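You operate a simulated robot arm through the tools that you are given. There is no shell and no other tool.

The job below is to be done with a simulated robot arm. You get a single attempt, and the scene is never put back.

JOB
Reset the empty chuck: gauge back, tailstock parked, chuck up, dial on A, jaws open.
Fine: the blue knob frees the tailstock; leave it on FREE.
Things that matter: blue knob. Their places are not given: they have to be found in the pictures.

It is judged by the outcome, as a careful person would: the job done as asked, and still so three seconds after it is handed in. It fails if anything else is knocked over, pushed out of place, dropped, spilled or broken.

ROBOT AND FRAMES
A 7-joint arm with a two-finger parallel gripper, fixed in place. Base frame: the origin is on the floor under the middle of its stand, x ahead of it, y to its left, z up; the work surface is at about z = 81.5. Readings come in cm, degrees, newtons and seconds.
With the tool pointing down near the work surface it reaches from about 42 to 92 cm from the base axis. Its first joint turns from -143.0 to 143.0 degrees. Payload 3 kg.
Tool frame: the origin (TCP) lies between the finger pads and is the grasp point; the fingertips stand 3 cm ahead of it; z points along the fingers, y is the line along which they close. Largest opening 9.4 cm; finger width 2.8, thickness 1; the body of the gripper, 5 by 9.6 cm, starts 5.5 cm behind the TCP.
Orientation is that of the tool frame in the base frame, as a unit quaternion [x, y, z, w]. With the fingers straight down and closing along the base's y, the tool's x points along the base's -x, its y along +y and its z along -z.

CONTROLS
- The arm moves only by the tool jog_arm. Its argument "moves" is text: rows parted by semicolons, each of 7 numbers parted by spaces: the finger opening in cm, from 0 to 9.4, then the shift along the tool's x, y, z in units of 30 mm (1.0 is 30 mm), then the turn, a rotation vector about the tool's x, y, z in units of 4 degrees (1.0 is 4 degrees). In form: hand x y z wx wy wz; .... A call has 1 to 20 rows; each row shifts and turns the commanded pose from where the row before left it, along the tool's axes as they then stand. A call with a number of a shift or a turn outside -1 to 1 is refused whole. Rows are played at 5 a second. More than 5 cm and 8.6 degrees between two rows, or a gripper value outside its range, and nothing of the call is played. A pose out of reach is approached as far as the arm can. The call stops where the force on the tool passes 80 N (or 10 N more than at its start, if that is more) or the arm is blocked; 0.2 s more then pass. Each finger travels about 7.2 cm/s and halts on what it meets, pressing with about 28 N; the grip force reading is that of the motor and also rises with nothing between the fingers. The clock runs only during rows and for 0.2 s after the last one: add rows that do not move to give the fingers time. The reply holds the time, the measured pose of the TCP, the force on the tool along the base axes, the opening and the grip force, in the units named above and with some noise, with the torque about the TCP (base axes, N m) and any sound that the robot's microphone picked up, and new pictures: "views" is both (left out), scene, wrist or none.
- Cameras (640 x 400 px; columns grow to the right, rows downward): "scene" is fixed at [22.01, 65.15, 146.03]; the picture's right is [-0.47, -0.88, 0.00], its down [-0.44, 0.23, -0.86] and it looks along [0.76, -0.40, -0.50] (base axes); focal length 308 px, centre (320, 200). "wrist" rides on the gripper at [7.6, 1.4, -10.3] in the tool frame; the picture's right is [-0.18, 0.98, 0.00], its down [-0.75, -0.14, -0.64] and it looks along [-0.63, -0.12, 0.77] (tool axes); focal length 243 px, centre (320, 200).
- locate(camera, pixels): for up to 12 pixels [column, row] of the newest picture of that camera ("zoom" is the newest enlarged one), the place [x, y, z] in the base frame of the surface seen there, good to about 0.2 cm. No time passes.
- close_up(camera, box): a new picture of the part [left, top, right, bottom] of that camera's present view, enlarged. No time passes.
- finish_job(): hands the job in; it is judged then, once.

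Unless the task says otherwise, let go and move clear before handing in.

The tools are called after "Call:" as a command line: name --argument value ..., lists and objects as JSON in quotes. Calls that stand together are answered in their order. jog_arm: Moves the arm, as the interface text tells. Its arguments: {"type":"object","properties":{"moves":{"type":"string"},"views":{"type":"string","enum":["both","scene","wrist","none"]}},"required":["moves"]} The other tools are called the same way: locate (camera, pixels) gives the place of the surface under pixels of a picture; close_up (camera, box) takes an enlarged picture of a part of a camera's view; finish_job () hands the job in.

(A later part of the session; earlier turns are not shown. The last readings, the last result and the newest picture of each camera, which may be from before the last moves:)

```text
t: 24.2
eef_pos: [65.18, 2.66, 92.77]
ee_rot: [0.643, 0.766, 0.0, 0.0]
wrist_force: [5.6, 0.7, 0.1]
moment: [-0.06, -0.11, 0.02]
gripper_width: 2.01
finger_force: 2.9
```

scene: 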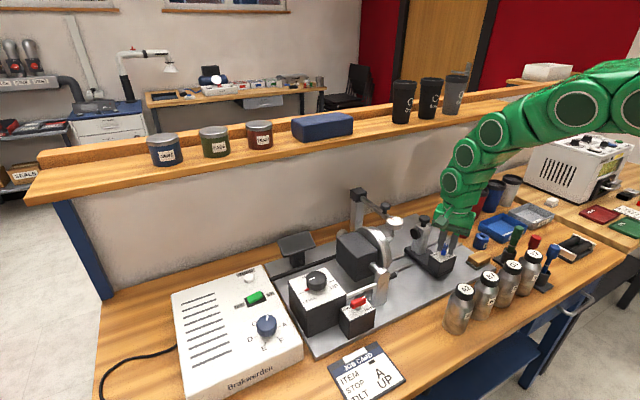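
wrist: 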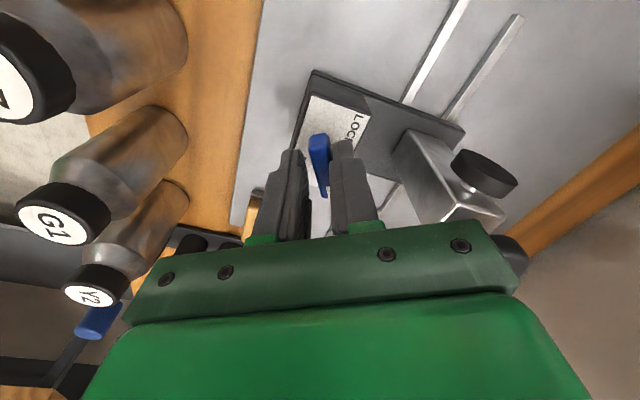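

Call:
jog_arm --moves "1.7 0 0 0 0 0 1;1.7 0 0 0 0 0 1;1.7 0 0 0 0 0 1;1.7 0 0 0 0 0 0" --views "both"

Call:
close_up --camera "scene" --box '[400, 200, 490, 290]'

Call:
close_up --camera "wrist" --box '[240, 70, 480, 250]'

```text
t: 25.2
eef_pos: [65.1, 2.6, 92.9]
ee_rot: [0.719, 0.695, 0.0, 0.0]
wrist_force: [7.9, -0.5, -1.4]
moment: [0.16, -0.17, 0.1]
gripper_width: 2.19
finger_force: 4.6
```

scene: 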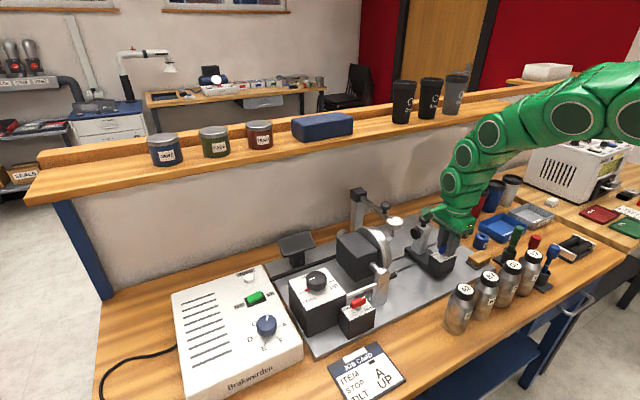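
wrist: 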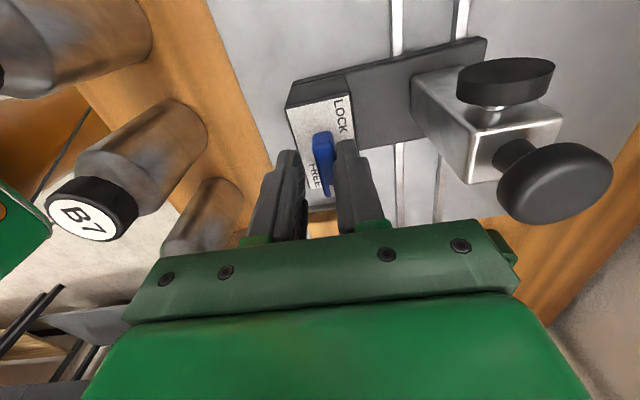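

```text
4.44 times, centred on (445, 245) of scene
```

zoom: 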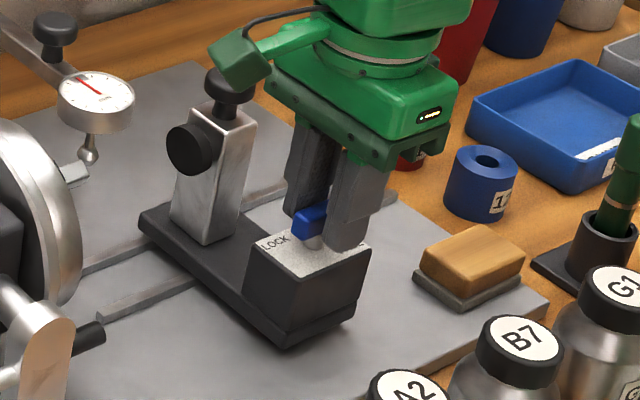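

```text
2.22 times, centred on (360, 160) of wrist
```

zoom: 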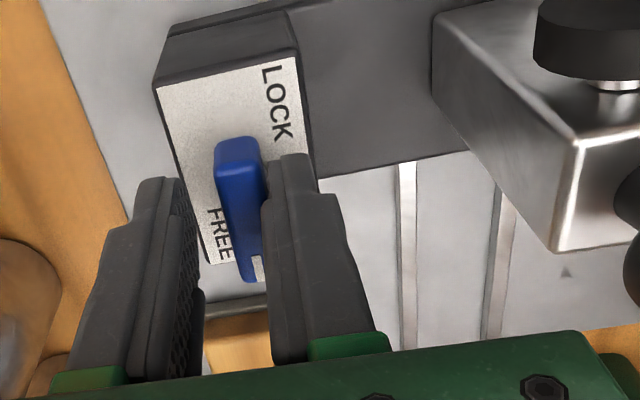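

The bar is nearly aligned with the hand (yaw 92°), resting against the +x finger. I'll centre on it with a small +x shift and close the fingers so the bar squares up at FREE.

Call:
jog_arm --moves "2.2 0 0.13 0 0 0 0;1.6 0 0 0 0 0 0;0.8 0 0 0 0 0 0;0.8 0 0 0 0 0 0;0.8 0 0 0 0 0 0" --views "wrist"

```text
t: 26.4
eef_pos: [65.57, 2.56, 92.92]
ee_rot: [0.719, 0.695, -0.001, -0.001]
wrist_force: [9.1, -0.4, -0.2]
moment: [-0.05, -0.22, 0.13]
gripper_width: 1.32
finger_force: 4.6
```

wrist: 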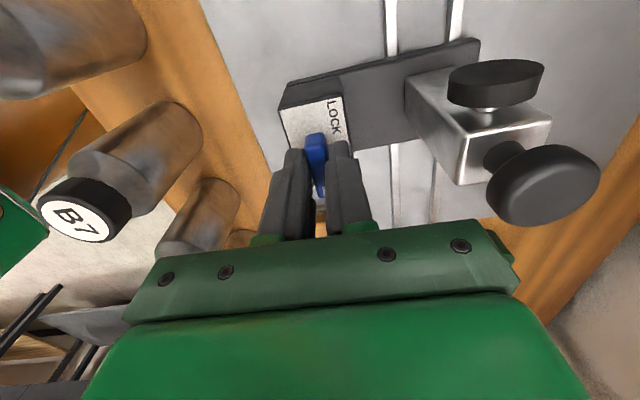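

Call:
jog_arm --moves "0.8 0 0.035 0 0 0 0;0.5 0 0 0 0 0 0;0.5 0 0 0 0 0 0" --views "wrist"

Call:
close_up --camera "wrist" --box '[240, 70, 480, 250]'

```text
t: 27.2
eef_pos: [65.65, 2.55, 92.84]
ee_rot: [0.719, 0.695, -0.001, -0.001]
wrist_force: [-14.0, -0.6, 13.5]
moment: [-0.24, 0.28, 1.16]
gripper_width: 1.19
finger_force: 44.9
```

wrist: 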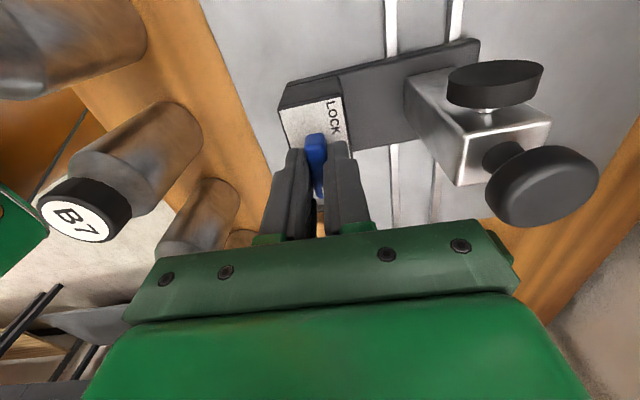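

```text
2.22 times, centred on (360, 160) of wrist
```

zoom: 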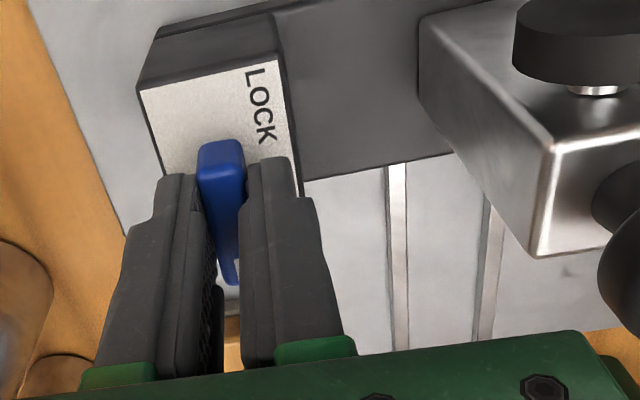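

The grip squared the bar and now meets a 1.2 N·m resisting torque, so it's probably at its stop. I'll release, lift and look.

Call:
jog_arm --moves "3 0 0 0 0 0 0;3 0 0 0 0 0 0;3 0 0 -0.6 0 0 0;3 0 0 -0.8 0 0 0;3 0 0 -0.8 0 0 0" --views "both"

Call:
close_up --camera "wrist" --box '[270, 50, 390, 170]'

Call:
close_up --camera "scene" --box '[410, 225, 470, 285]'

```text
t: 28.4
eef_pos: [65.58, 2.44, 99.39]
ee_rot: [0.719, 0.695, -0.001, -0.001]
wrist_force: [-0.2, 0.6, -0.1]
moment: [-0.01, 0.02, 0.03]
gripper_width: 2.98
finger_force: 0.0
```

scene: 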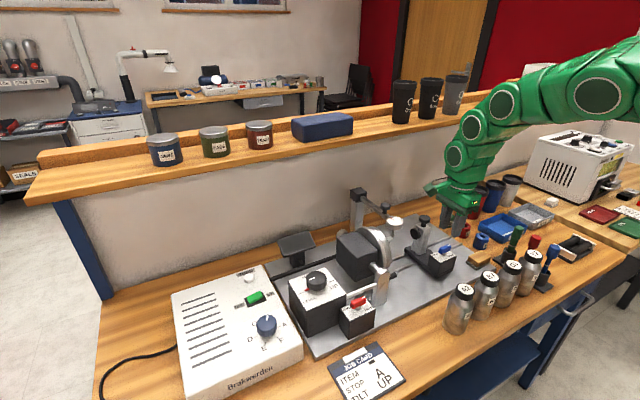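
wrist: 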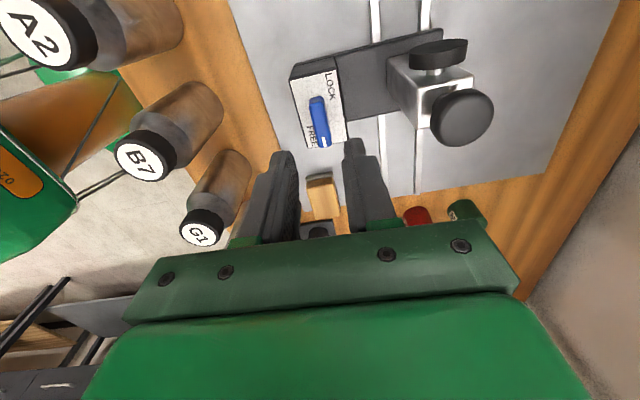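

```text
3.33 times, centred on (330, 110) of wrist
```

zoom: 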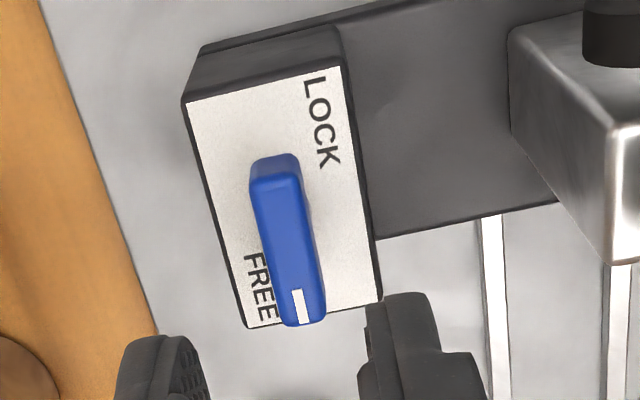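

```text
6.67 times, centred on (440, 255) of scene
```

zoom: 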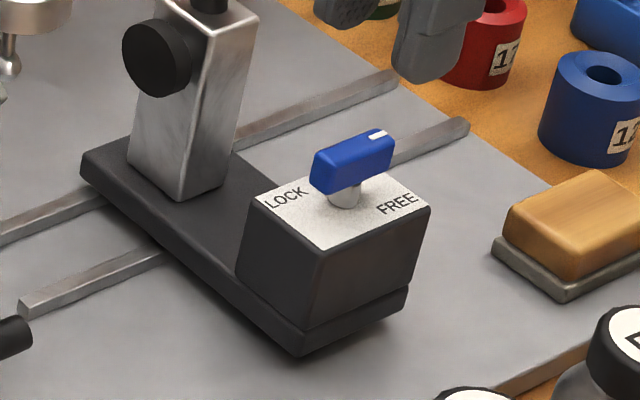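

The blue knob's mark now sits at FREE, with the same orientation as the red one. Next is the tailstock, so I'll locate its top knob, post and base edges.

Call:
locate --camera "wrist" --pixels '[[465, 118], [435, 128], [493, 118], [440, 55], [400, 85], [465, 75], [340, 145], [352, 60], [320, 190], [337, 178], [309, 182], [302, 147]]'

Call:
jog_arm --moves "4.5 0 0 -0.8 0 0 -1;4.5 0 0 -0.8 0 0 -1;4.5 0 0 0 0 0 -1;4.5 0 0 0 0 0 -1;4.5 0 0 0 0 0 -1;4.5 0 0 0 0 0 -1;4.5 0 0 0 0 0 -1;4.5 0 0 0 0 0 -1;4.5 0 0 0 0 0 -1;4.5 0 0 0 0 0 -1;4.5 0 0 0 0 0 -1;4.5 0 0 0 0 0 -1;4.5 0 0 0 0 0 -1;4.5 0 0 0 0 0 -1;4.5 0 0 0 0 0 -1;4.5 0 0 0 0 0 -1;4.5 0 0 0 0 0 -1;4.5 0 0 0 0 0 -1;4.5 0 0 0 0 0 -1;4.5 0 0 0 0 0 -1" --views "none"

Call:
jog_arm --moves "4.5 0 0 0 0 0 -1;4.5 0 0 0 0 0 -1;4.5 0 0 0 0 0 -1;4.5 0 0 0 0 0 0" --views "both"

```text
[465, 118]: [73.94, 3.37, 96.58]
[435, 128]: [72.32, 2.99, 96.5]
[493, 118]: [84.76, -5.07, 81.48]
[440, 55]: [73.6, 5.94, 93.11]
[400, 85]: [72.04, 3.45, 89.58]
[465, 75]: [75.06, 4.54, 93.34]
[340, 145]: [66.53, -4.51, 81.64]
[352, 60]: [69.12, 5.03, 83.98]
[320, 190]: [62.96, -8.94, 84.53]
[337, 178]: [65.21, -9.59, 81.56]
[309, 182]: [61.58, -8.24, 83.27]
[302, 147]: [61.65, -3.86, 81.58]
```

```text
t: 32.6
eef_pos: [65.78, 2.57, 104.33]
ee_rot: [0.104, 0.995, 0.001, 0.0]
wrist_force: [-0.4, 0.1, -0.7]
moment: [0.03, 0.03, 0.01]
gripper_width: 4.49
finger_force: 0.2
```

```text
t: 33.6
eef_pos: [65.69, 2.5, 104.36]
ee_rot: [-0.001, 1.0, 0.0, 0.0]
wrist_force: [0.0, 0.7, 1.3]
moment: [-0.02, -0.02, 0.02]
gripper_width: 4.5
finger_force: 0.2
```

scene: 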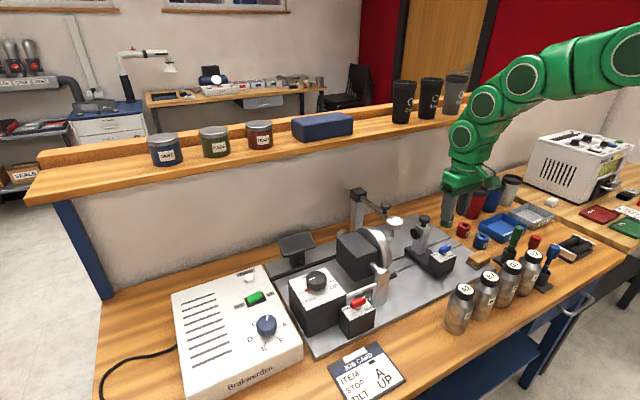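
wrist: 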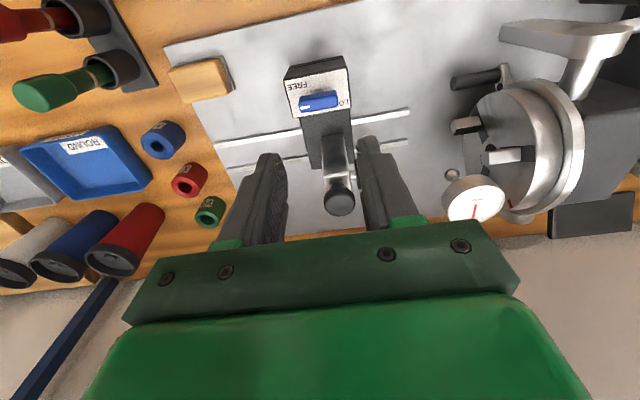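

Call:
locate --camera "wrist" --pixels '[[341, 200], [330, 203], [353, 203], [341, 192], [341, 211], [338, 175], [318, 102], [348, 165], [310, 120], [325, 120]]'

Call:
close_up --camera "wrist" --box '[280, 50, 400, 230]'

```text
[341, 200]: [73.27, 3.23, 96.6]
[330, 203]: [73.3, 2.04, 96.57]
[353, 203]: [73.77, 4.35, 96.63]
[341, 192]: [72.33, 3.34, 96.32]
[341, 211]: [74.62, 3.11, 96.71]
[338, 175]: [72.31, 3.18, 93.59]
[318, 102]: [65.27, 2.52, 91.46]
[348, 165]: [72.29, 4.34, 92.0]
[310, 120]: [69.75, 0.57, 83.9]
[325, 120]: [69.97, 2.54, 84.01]
```

```text
2.22 times, centred on (340, 140) of wrist
```

zoom: 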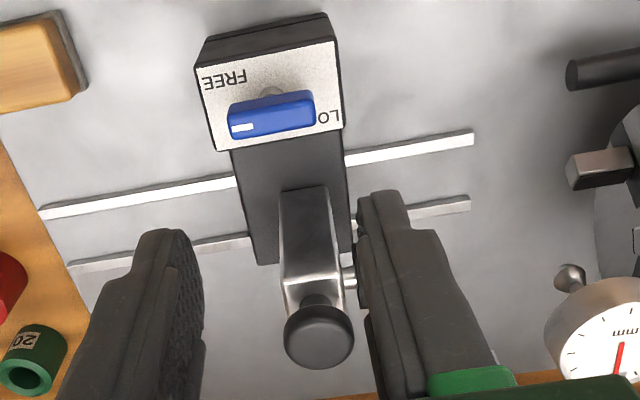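

The tailstock's top knob is centred at about (73.4,3.2), with its top at z 96.7. I'll go above it with the fingers straddling it in y and come down around it as a cage.

Call:
jog_arm --moves "4.5 -0.857 0.078 0 0 0 0;4.5 -0.857 0.078 0 0 0 0;4.5 -0.857 0.078 0 0 0 0;4.5 0 0 0.7 0 0 0;4.5 0 0 0.7 0 0 0;4.5 0 0 0.75 0 0 0;3.3 0 0 0 0 0 0;3.3 0 0 0 0 0 0" --views "both"

```text
t: 35.4
eef_pos: [73.3, 3.25, 97.79]
ee_rot: [0.0, 1.0, 0.0, 0.0]
wrist_force: [-0.4, -4.5, -1.7]
moment: [-0.04, 0.04, -0.02]
gripper_width: 3.56
finger_force: 2.4
```

scene: 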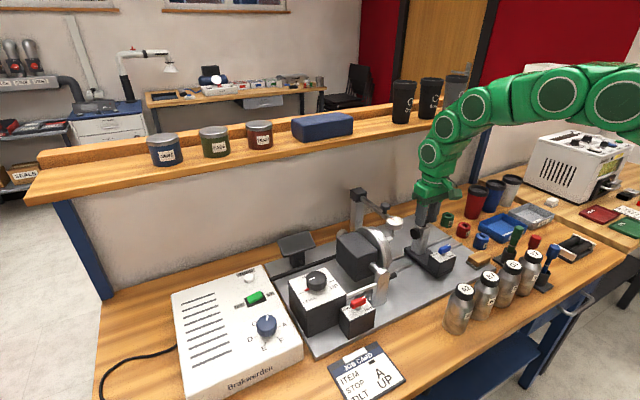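
wrist: 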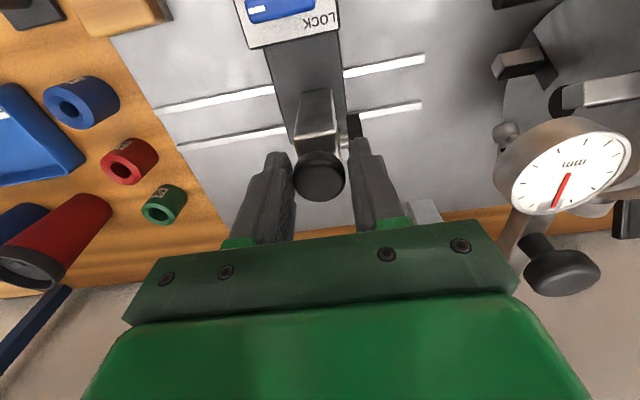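

The fingers are lightly around the knob. I'll slide it slowly 3 cm toward -y, watching the forces.

Call:
jog_arm --moves "3.2 0 -0.2 0 0 0 0;3.2 0 -0.2 0 0 0 0;3.2 0 -0.2 0 0 0 0;3.2 0 -0.2 0 0 0 0;3.2 0 -0.2 0 0 0 0;3.2 0 0 0 0 0 0" --views "both"

```text
t: 36.8
eef_pos: [73.25, 0.14, 97.78]
ee_rot: [0.0, 1.0, 0.0, -0.001]
wrist_force: [2.1, 5.2, 0.0]
moment: [0.12, -0.05, -0.02]
gripper_width: 3.44
finger_force: 3.1
```

scene: 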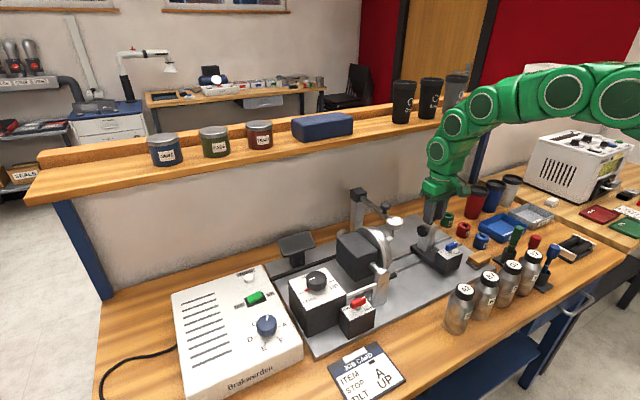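
wrist: 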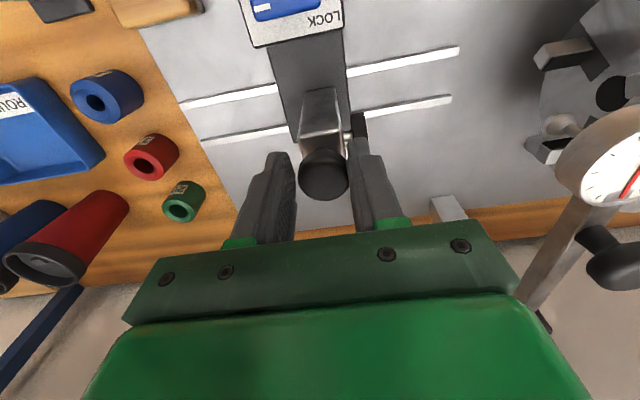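

It slides freely at about 5 N. I'll check the gap between the blue box and the tan block.

Call:
close_up --camera "scene" --box '[410, 215, 520, 295]'

Call:
locate --camera "scene" --pixels '[[460, 265], [462, 255], [469, 259], [475, 262], [483, 250], [493, 256], [461, 270]]'

```text
5.00 times, centred on (465, 255) of scene
```

zoom: 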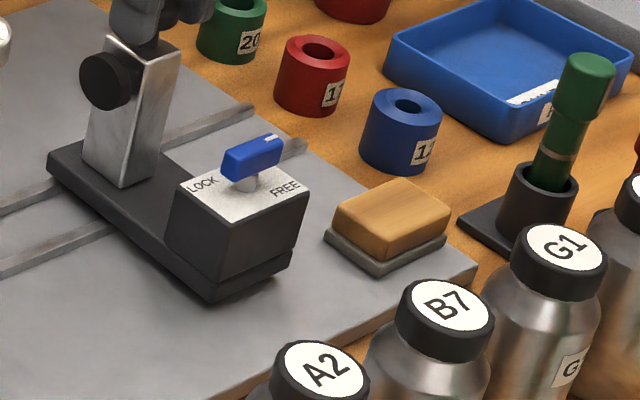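

```text
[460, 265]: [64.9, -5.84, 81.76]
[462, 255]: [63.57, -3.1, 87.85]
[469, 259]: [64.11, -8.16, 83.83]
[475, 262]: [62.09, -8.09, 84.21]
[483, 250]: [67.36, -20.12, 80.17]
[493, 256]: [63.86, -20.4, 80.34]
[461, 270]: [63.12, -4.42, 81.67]
```

There are still about 4–5 cm to the block. I'll slide another 2.5 cm.

Call:
jog_arm --moves "3.2 0 -0.2 0 0 0 0;3.2 0 -0.2 0 0 0 0;3.2 0 -0.2 0 0 0 0;3.2 0 -0.2 0 0 0 0;3.2 0 0 0 0 0 0" --views "both"

Call:
close_up --camera "scene" --box '[410, 215, 520, 295]'

```text
t: 38.0
eef_pos: [73.34, -2.06, 97.77]
ee_rot: [-0.001, 1.0, 0.0, 0.0]
wrist_force: [1.4, 4.8, -2.4]
moment: [0.1, 0.01, 0.02]
gripper_width: 3.5
finger_force: 2.9
```

scene: 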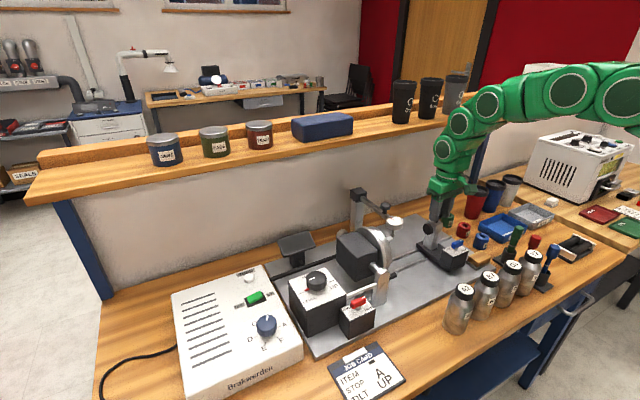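
wrist: 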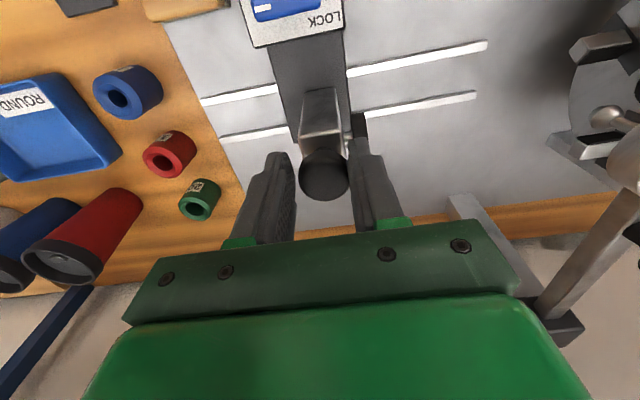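

```text
5.00 times, centred on (465, 255) of scene
```

zoom: 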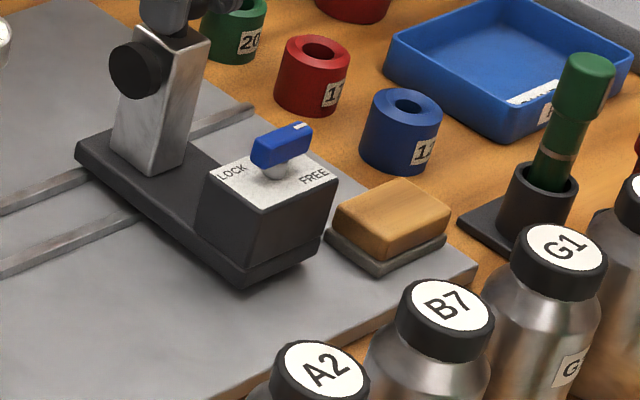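

Call:
locate --camera "scene" --pixels '[[464, 264], [463, 262], [467, 261], [468, 263], [470, 264], [476, 269], [456, 270], [447, 272], [467, 252], [466, 266], [465, 268], [464, 260]]'

Call:
close_up --camera "scene" --box '[448, 245, 488, 275]'

```text
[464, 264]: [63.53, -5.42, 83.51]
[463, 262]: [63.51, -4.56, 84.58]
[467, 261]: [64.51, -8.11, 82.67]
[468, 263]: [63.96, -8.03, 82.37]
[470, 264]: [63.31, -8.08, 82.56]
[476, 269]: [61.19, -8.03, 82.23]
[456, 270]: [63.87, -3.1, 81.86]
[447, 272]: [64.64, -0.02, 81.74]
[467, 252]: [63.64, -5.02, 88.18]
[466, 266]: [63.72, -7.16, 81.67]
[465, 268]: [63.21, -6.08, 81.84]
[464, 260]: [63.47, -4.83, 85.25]
```

```text
13.33 times, centred on (468, 260) of scene
```

zoom: 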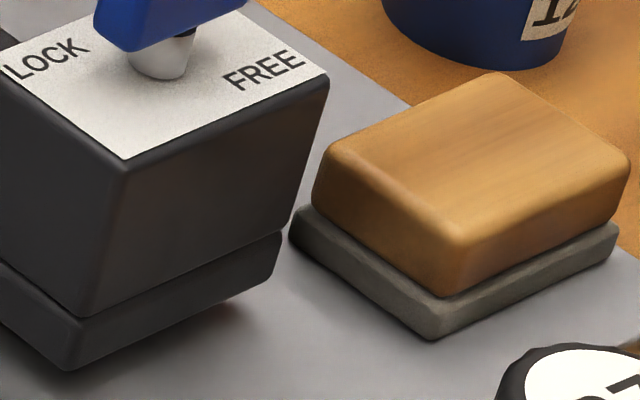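

The box's base ends at y≈-5.5 and the tan block starts at y≈-8.05, so about 2.5 cm is left. I'll advance in small steps and look for the slide's own end stop.

Call:
jog_arm --moves "3.2 0 -0.15 0 0 0 0;3.2 0 -0.15 0 0 0 0;3.2 0 -0.15 0 0 0 0;3.2 0 0 0 0 0 0" --views "scene"

Call:
close_up --camera "scene" --box '[448, 240, 496, 275]'

```text
t: 39.0
eef_pos: [73.4, -3.53, 97.75]
ee_rot: [-0.001, 1.0, 0.0, 0.0]
wrist_force: [-1.3, 14.3, -6.2]
moment: [0.18, 0.08, 0.1]
gripper_width: 4.08
finger_force: 7.4
```

scene: 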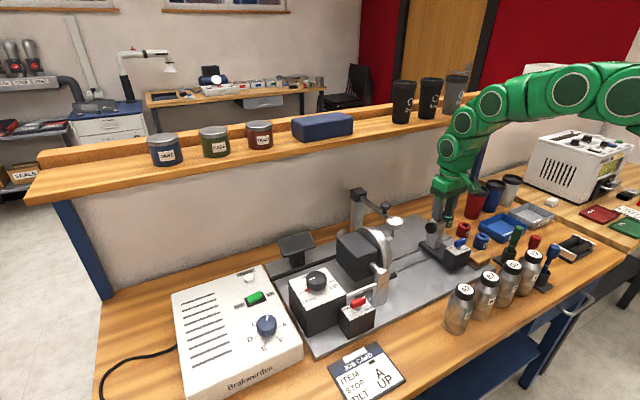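

```text
11.43 times, centred on (472, 258) of scene
```

zoom: 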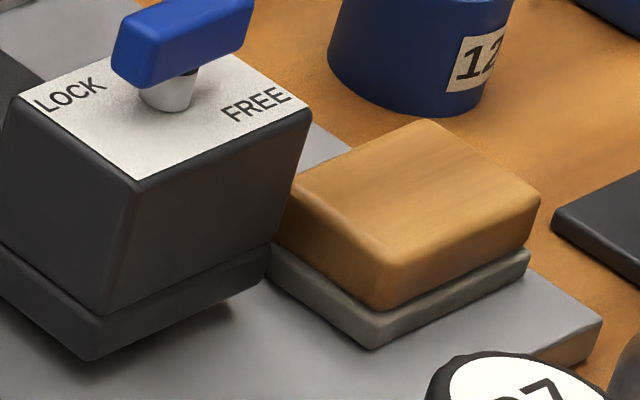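

The force rose to 14 N and the fingers spread to 4.08 cm, so something has stopped the slide. I'll check whether it's the end stop or the block.

Call:
locate --camera "scene" --pixels '[[466, 263], [465, 261], [467, 264], [469, 264], [471, 266], [469, 252], [468, 258], [470, 262], [468, 265], [477, 269]]'

Call:
close_up --camera "scene" --box '[460, 253, 480, 273]'

Call:
close_up --camera "scene" --box '[420, 205, 500, 285]'

```text
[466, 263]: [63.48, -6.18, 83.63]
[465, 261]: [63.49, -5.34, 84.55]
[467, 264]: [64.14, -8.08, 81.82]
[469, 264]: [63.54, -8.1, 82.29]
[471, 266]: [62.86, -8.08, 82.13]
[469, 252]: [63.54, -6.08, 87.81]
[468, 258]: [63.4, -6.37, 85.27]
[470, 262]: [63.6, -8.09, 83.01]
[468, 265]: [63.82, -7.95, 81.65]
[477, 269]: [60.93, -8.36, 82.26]
```

```text
16.00 times, centred on (470, 263) of scene
```

zoom: 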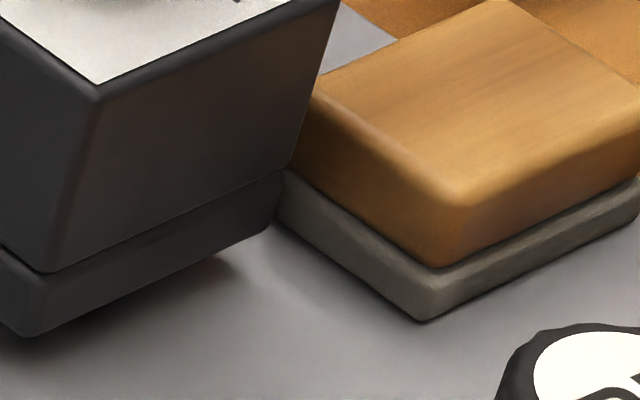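

```text
5.00 times, centred on (460, 245) of scene
```

zoom: 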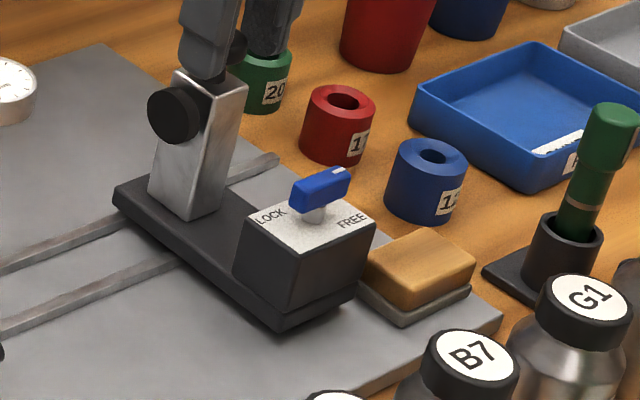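

The box's edge is at y≈-6.4 while the block is still at -8.08, so there's a 1.5 cm gap and the block isn't what stopped it. I'll press slightly further to confirm the end stop.

Call:
jog_arm --moves "3.2 0 -0.1 0 0 0 0;3.2 0 -0.1 0 0 0 0;3.2 0 0 0 0 0 0" --views "both"

Call:
locate --camera "scene" --pixels '[[466, 263], [465, 261], [467, 264], [469, 264], [471, 266], [469, 252], [468, 258], [470, 262], [468, 265], [477, 269]]'

Call:
close_up --camera "scene" --box '[460, 253, 480, 273]'

```text
t: 39.8
eef_pos: [73.39, -3.98, 97.75]
ee_rot: [-0.001, 1.0, 0.0, 0.0]
wrist_force: [-12.1, 30.1, 6.7]
moment: [0.92, 0.23, 0.49]
gripper_width: 4.98
finger_force: 15.7
```

scene: 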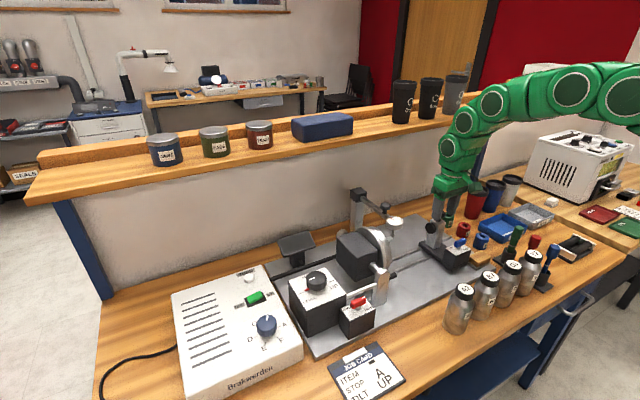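
wrist: 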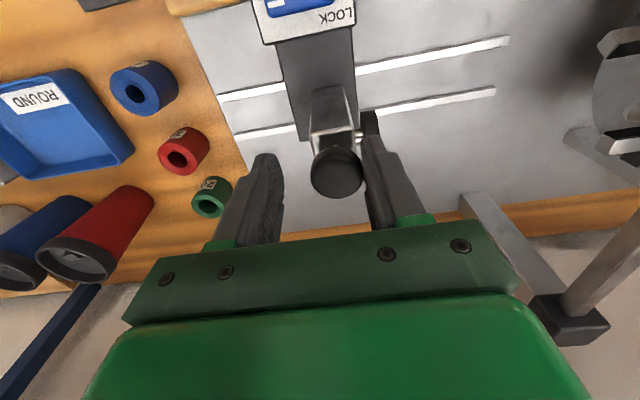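

```text
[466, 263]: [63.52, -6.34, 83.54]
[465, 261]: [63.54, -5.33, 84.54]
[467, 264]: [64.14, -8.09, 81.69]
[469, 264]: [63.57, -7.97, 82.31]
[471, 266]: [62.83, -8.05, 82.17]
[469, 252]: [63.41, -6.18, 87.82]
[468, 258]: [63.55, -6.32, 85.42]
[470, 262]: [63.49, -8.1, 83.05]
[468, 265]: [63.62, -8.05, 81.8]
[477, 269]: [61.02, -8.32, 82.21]
```

```text
16.00 times, centred on (470, 263) of scene
```

zoom: 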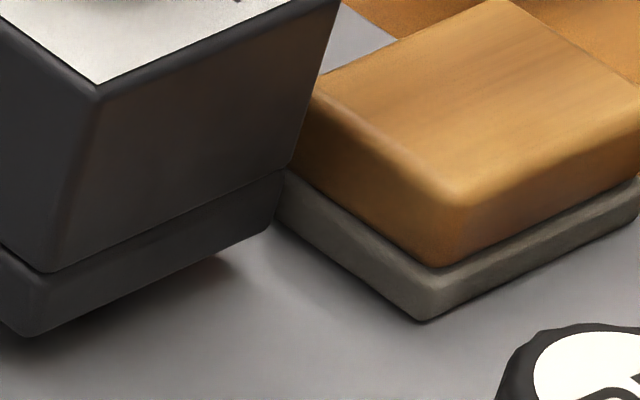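

At 30 N it doesn't budge: the tailstock is at its own end stop, and the block is untouched at y=-8.05. I'll back off, lift clear and move over to the gauge's mushroom knob.

Call:
jog_arm --moves "5.5 0 0.2 0 0 0 0;5.5 0 0.13 0 0 0 0;5.5 0 0 -0.775 0 0 0;5.5 0 0 -0.775 0 0 0;5.5 0 0 -0.775 0 0 0;5.5 0 0 -0.775 0 0 0;5.5 -0.19 0.853 0 0 0 0;5.5 -0.19 0.853 0 0 0 0;5.5 -0.19 0.853 0 0 0 0;5.5 -0.19 0.853 0 0 0 0;5.5 -0.19 0.853 0 0 0 0;5.5 -0.19 0.853 0 0 0 0;5.5 -0.19 0.853 0 0 0 0;5.5 0 0 0 0 0 0" --views "both"

```text
t: 42.8
eef_pos: [77.42, 15.07, 106.78]
ee_rot: [-0.001, 1.0, 0.0, 0.0]
wrist_force: [1.7, 0.6, 0.0]
moment: [0.0, -0.01, 0.0]
gripper_width: 5.5
finger_force: 0.1
```

scene: 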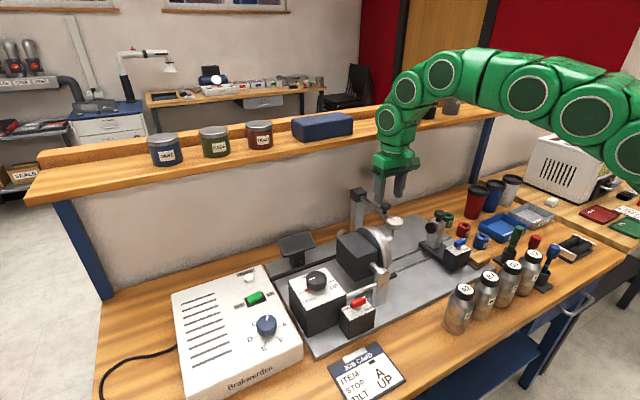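
wrist: 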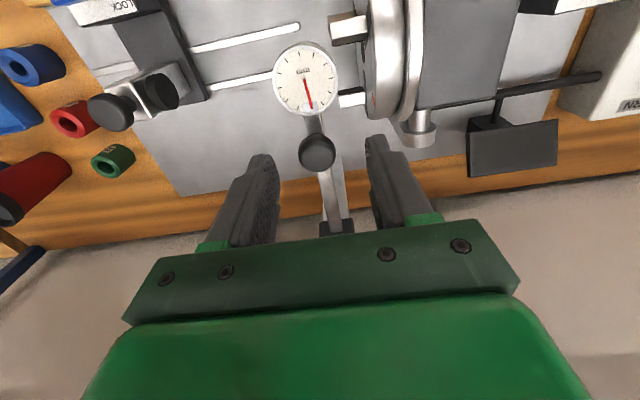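

The gauge knob is at (317,152), between the fingers. I'll take a close look at the hinge and locate things precisely.

Call:
close_up --camera "wrist" --box '[250, 30, 410, 240]'

Call:
locate --camera "wrist" --pixels '[[317, 152], [304, 155], [331, 153], [318, 142], [318, 167], [330, 205], [333, 225], [345, 222], [305, 75], [340, 180], [315, 120], [150, 85]]'

Call:
close_up --camera "scene" --box '[330, 160, 430, 250]'

```text
1.90 times, centred on (330, 135) of wrist
```

zoom: 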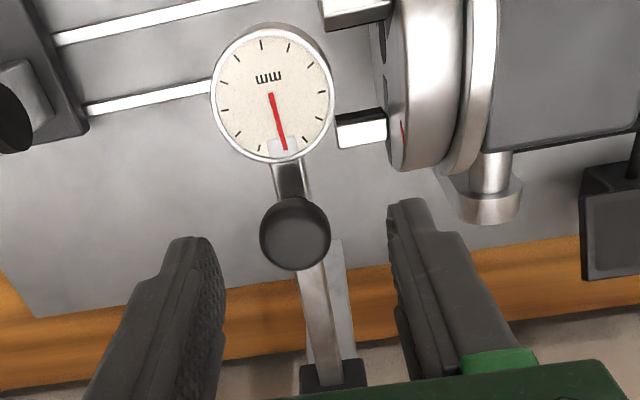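

```text
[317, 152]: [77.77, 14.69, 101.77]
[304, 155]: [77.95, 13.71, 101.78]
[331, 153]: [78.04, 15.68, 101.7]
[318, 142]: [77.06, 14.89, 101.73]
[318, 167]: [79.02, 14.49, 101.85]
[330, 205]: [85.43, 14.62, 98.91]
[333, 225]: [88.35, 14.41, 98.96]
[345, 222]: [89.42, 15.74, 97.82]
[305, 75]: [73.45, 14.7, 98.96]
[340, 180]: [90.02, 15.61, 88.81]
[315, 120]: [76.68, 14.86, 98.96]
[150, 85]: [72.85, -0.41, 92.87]
```

```text
4.44 times, centred on (380, 205) of scene
```

zoom: 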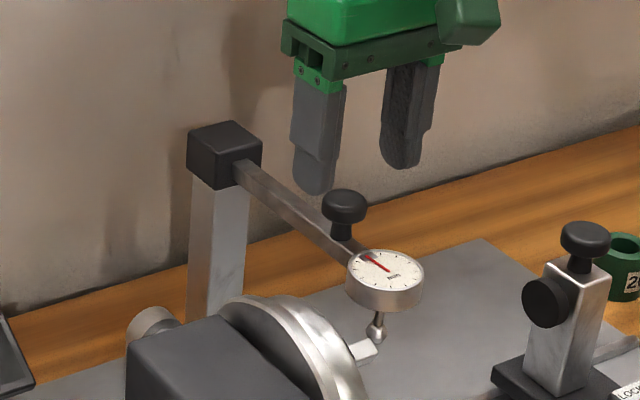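

The knob's centre is (78.0,14.7), with its head at z 100.5–101.8. I'll cage it and try a gentle push toward -y, away from the chuck.

Call:
jog_arm --moves "5.5 -0.193 -0.123 0 0 0 0;5.5 0 0 0.58 0 0 0;5.5 0 0 0.58 0 0 0;3.2 0 0 0 0 0 0;3.2 0 0 0 0 0 0;3.2 0 -0.2 0 0 0 0;3.2 0 -0.2 0 0 0 0;3.2 0 0 0 0 0 0" --views "both"

```text
t: 44.6
eef_pos: [77.92, 13.31, 103.48]
ee_rot: [-0.002, 1.0, 0.0, -0.001]
wrist_force: [-1.2, 29.3, -12.9]
moment: [0.45, 0.1, 0.15]
gripper_width: 4.84
finger_force: 14.3
```

scene: 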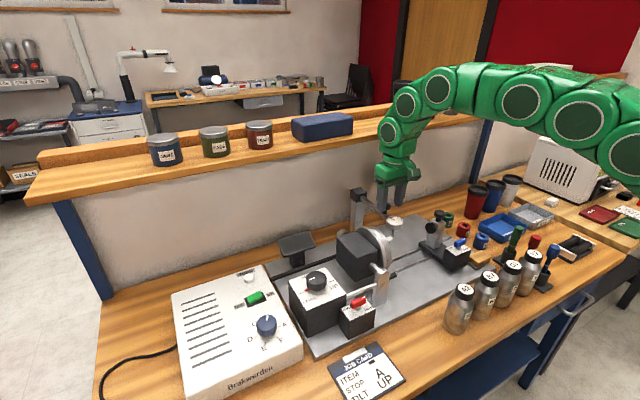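
wrist: 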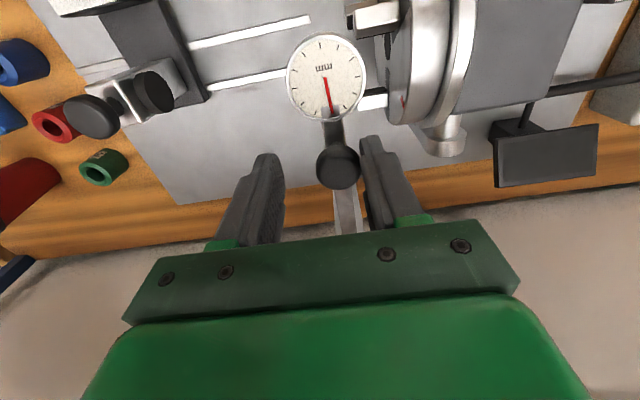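

It doesn't swing sideways: at 29 N the knob stayed put. The arm may lift or slide back instead, so I'll recentre, take hold of the knob's neck under the head, and test other directions gently.

Call:
jog_arm --moves "4.5 0 0.2 0 0 0 0;4.5 0 0.24 0 0 0 0;4.5 0 0 0.38 0 0 0;4.5 0 0 0 0 0 0;2.5 0 0 0 0 0 0;1.0 0 0 0 0 0 0;0.6 0 0 0 0 0 0;0.6 0 0 0 0 0 0" --views "both"

```text
t: 46.4
eef_pos: [78.01, 14.56, 102.43]
ee_rot: [-0.001, 1.0, 0.0, 0.001]
wrist_force: [0.2, -8.3, 4.3]
moment: [-0.15, -0.23, -0.04]
gripper_width: 2.71
finger_force: 44.7
```

scene: 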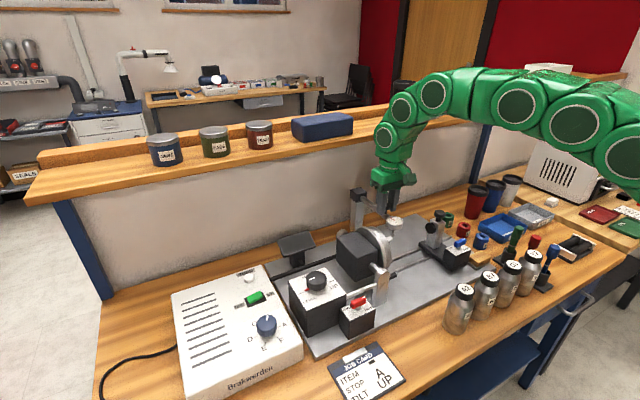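
wrist: 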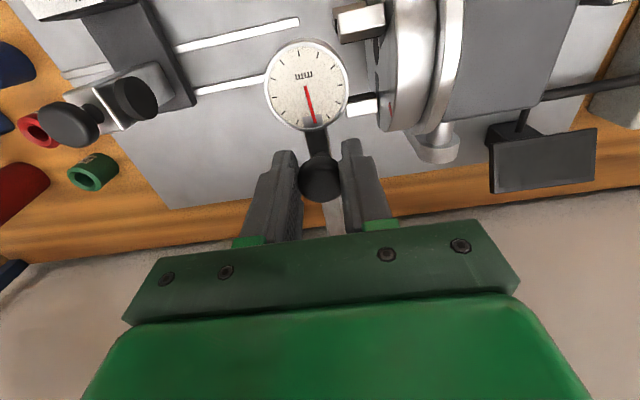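

I have a firm hold of the knob head (2.71 cm). I'll try a small lift of 6 mm.

Call:
jog_arm --moves "0.6 0 0 -0.1 0 0 0;0.6 0 0 -0.1 0 0 0;0.6 0 0 0 0 0 0" --views "none"

```text
t: 47.2
eef_pos: [77.97, 14.54, 102.86]
ee_rot: [-0.001, 1.0, 0.0, -0.002]
wrist_force: [-2.2, -6.7, -41.0]
moment: [-0.09, 0.4, -0.03]
gripper_width: 2.73
finger_force: 45.3
```

Call:
close_up --camera "scene" --box '[330, 160, 430, 250]'

Call:
locate --camera "wrist" --pixels '[[320, 175], [305, 90], [318, 145], [333, 215]]'

```text
4.44 times, centred on (380, 205) of scene
```

zoom: 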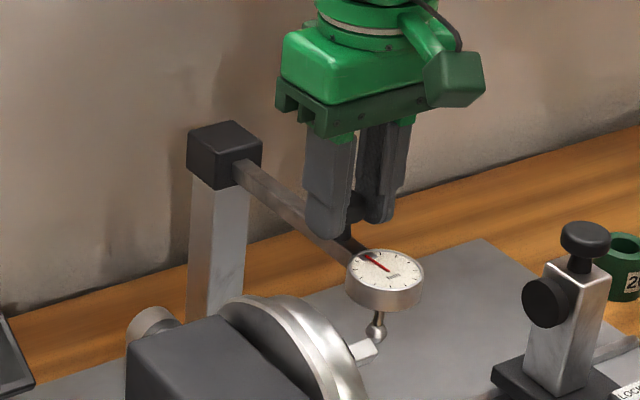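

```text
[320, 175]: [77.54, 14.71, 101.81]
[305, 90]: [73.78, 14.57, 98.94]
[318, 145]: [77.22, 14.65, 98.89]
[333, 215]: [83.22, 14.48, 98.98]
```

The gauge didn't rise at 41 N, so it doesn't lift. I'll go back down and test a slide toward the back (+x).

Call:
jog_arm --moves "0.6 0 0 0.15 0 0 0;0.6 -0.1 0 0 0 0 0;0.6 -0.1 0 0 0 0 0;0.6 0 0 0 0 0 0" --views "wrist"

Call:
close_up --camera "scene" --box '[330, 160, 430, 250]'

```text
t: 48.2
eef_pos: [78.56, 14.46, 102.83]
ee_rot: [0.001, 1.0, 0.0, 0.002]
wrist_force: [0.1, -10.8, 40.9]
moment: [-0.3, -0.28, -0.09]
gripper_width: 2.72
finger_force: 44.7
```

wrist: 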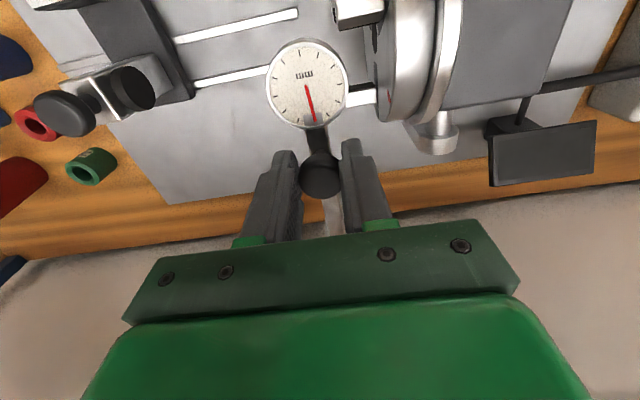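

```text
4.44 times, centred on (380, 205) of scene
```

zoom: 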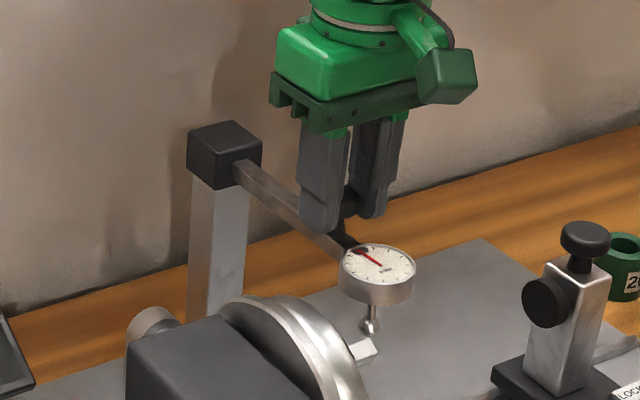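

It moves: the dial shifted from (385,275) to (377,267) in the enlargement, a slide straight back (+x) with almost no force. Before going further I'll check the wrist's clearance to the shelf edge.

Call:
locate --camera "scene" --pixels '[[400, 150], [385, 135], [380, 175], [400, 105], [375, 125], [370, 140], [420, 100], [390, 145], [330, 150], [440, 110], [372, 132]]'

Call:
close_up --camera "scene" --box '[340, 60, 480, 200]'

```text
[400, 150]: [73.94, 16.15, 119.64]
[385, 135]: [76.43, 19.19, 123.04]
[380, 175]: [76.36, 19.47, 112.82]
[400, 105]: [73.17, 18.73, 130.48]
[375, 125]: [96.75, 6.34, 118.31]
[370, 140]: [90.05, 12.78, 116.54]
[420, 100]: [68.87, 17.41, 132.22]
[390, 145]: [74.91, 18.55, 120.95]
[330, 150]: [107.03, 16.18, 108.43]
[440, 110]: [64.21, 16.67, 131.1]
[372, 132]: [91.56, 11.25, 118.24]
```

```text
2.86 times, centred on (410, 130) of scene
```

zoom: 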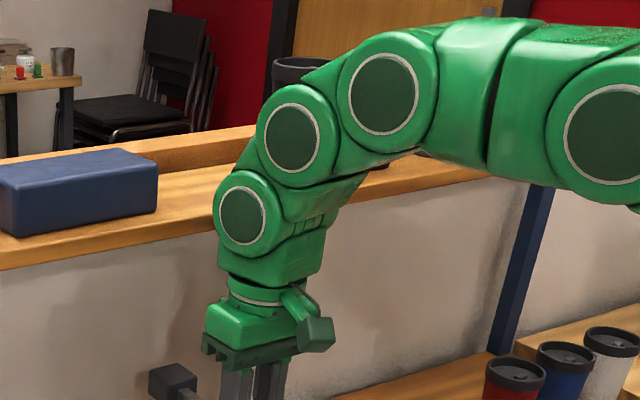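

The wrist joint reaches only about 3–4 cm beyond the TCP in +x, and the shelf edge is at x=90, so there's room. I'll slide the gauge another 3 cm back.

Call:
jog_arm --moves "0.6 0 0 -0.07 0 0 0;0.6 -0.2 0 0 0 0 0;0.6 -0.2 0 0 0 0 0;0.6 -0.2 0 0 0 0 0;0.6 -0.2 0 0 0 0 0;0.6 -0.2 0 0 0 0 0;0.6 0 0 0 0 0 0" --views "both"

Call:
close_up --camera "scene" --box '[330, 160, 430, 250]'

```text
t: 49.8
eef_pos: [81.6, 14.48, 102.8]
ee_rot: [0.0, 1.0, 0.0, 0.0]
wrist_force: [0.1, -11.0, 12.7]
moment: [-0.22, 0.13, -0.06]
gripper_width: 2.7
finger_force: 45.1
```

scene: 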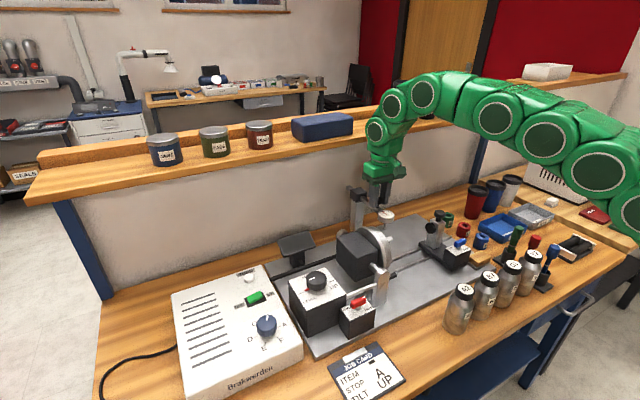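
wrist: 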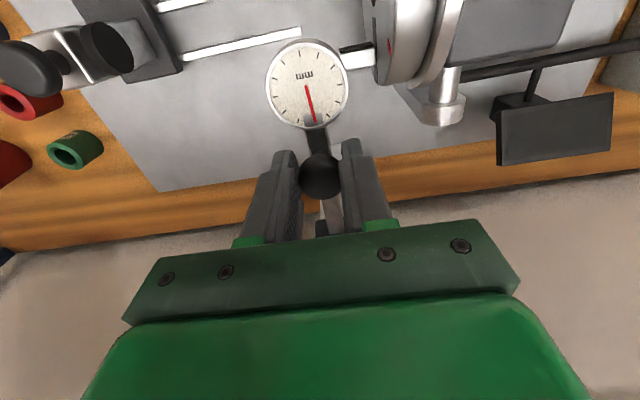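

```text
4.44 times, centred on (380, 205) of scene
```

zoom: 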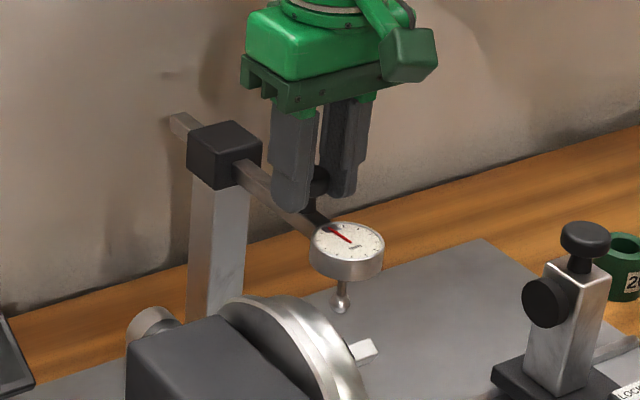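

The bar now comes out behind the cube, which confirms a slide. I'll keep going back in small steps until it stops.

Call:
jog_arm --moves "0.6 -0.15 0 0 0 0 0;0.6 -0.15 0 0 0 0 0;0.6 -0.15 0 0 0 0 0;0.6 -0.15 0 0 0 0 0;0.6 0 0 0 0 0 0" --views "both"

Call:
close_up --camera "scene" --box '[330, 80, 450, 250]'

```text
t: 51.0
eef_pos: [83.26, 14.6, 102.72]
ee_rot: [0.0, 1.0, -0.001, -0.001]
wrist_force: [-1.5, -12.9, 5.1]
moment: [-0.28, 0.74, -0.06]
gripper_width: 2.71
finger_force: 45.2
```

scene: 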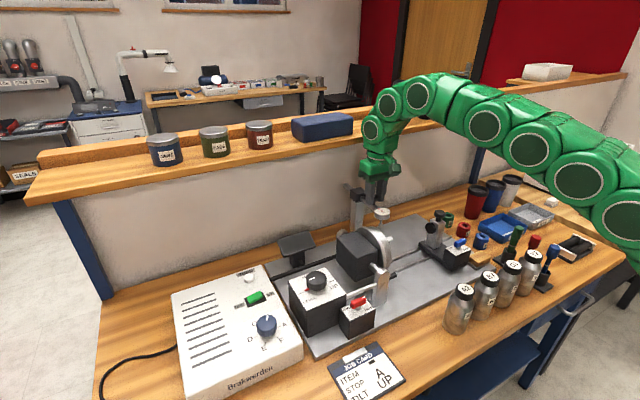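
wrist: 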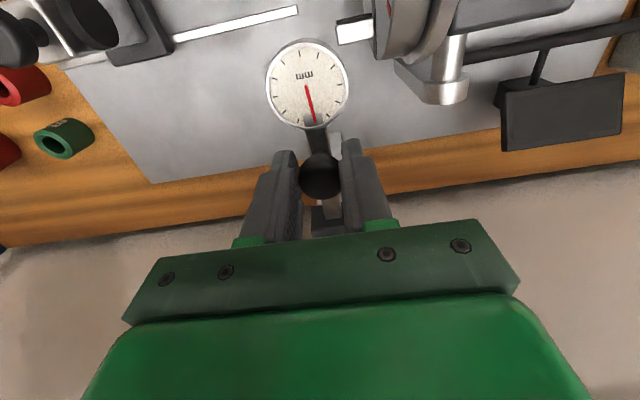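

```text
2.35 times, centred on (390, 165) of scene
```

zoom: 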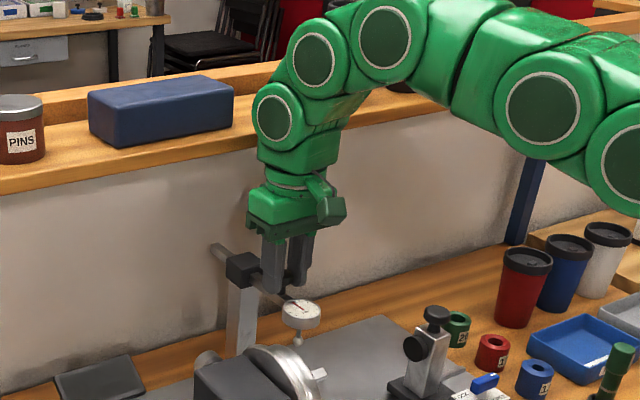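

Call:
jog_arm --moves "0.6 -0.13 0 0 0 0 0;0.6 -0.13 0 0 0 0 0;0.6 -0.13 0 0 0 0 0;0.6 0 0 0 0 0 0" --views "both"

Call:
close_up --camera "scene" --box '[330, 80, 450, 250]'

Call:
locate --camera "scene" --pixels '[[373, 130], [365, 130], [368, 140], [380, 150], [378, 160], [365, 165], [362, 140], [382, 213]]'

```text
t: 52.0
eef_pos: [84.5, 14.51, 102.78]
ee_rot: [-0.001, 1.0, 0.0, -0.001]
wrist_force: [-0.4, -18.1, 12.5]
moment: [-0.42, -0.06, -0.11]
gripper_width: 2.7
finger_force: 45.3
```

scene: 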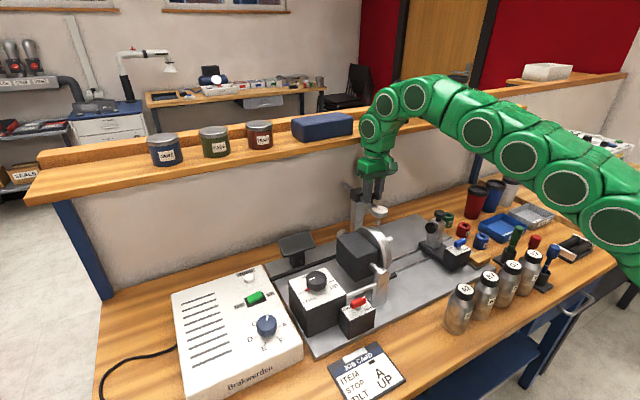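
wrist: 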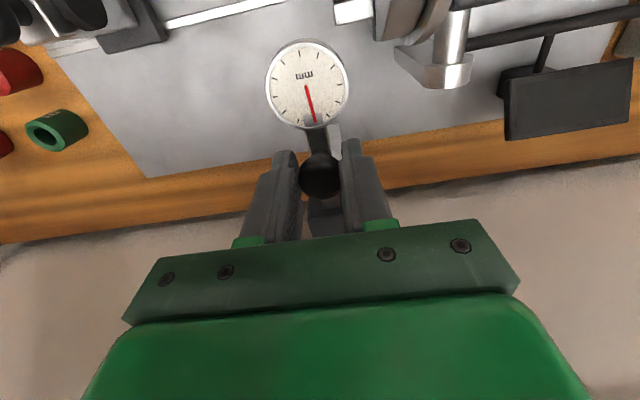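

```text
2.35 times, centred on (390, 165) of scene
```

zoom: 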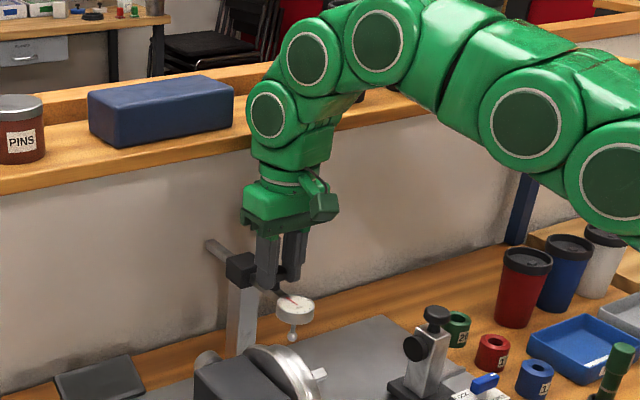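

```text
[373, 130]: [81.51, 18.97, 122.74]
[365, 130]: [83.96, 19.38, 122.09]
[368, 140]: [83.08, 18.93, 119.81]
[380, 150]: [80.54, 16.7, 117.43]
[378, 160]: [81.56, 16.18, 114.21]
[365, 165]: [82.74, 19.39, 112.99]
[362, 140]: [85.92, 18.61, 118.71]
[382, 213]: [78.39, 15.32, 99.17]
```

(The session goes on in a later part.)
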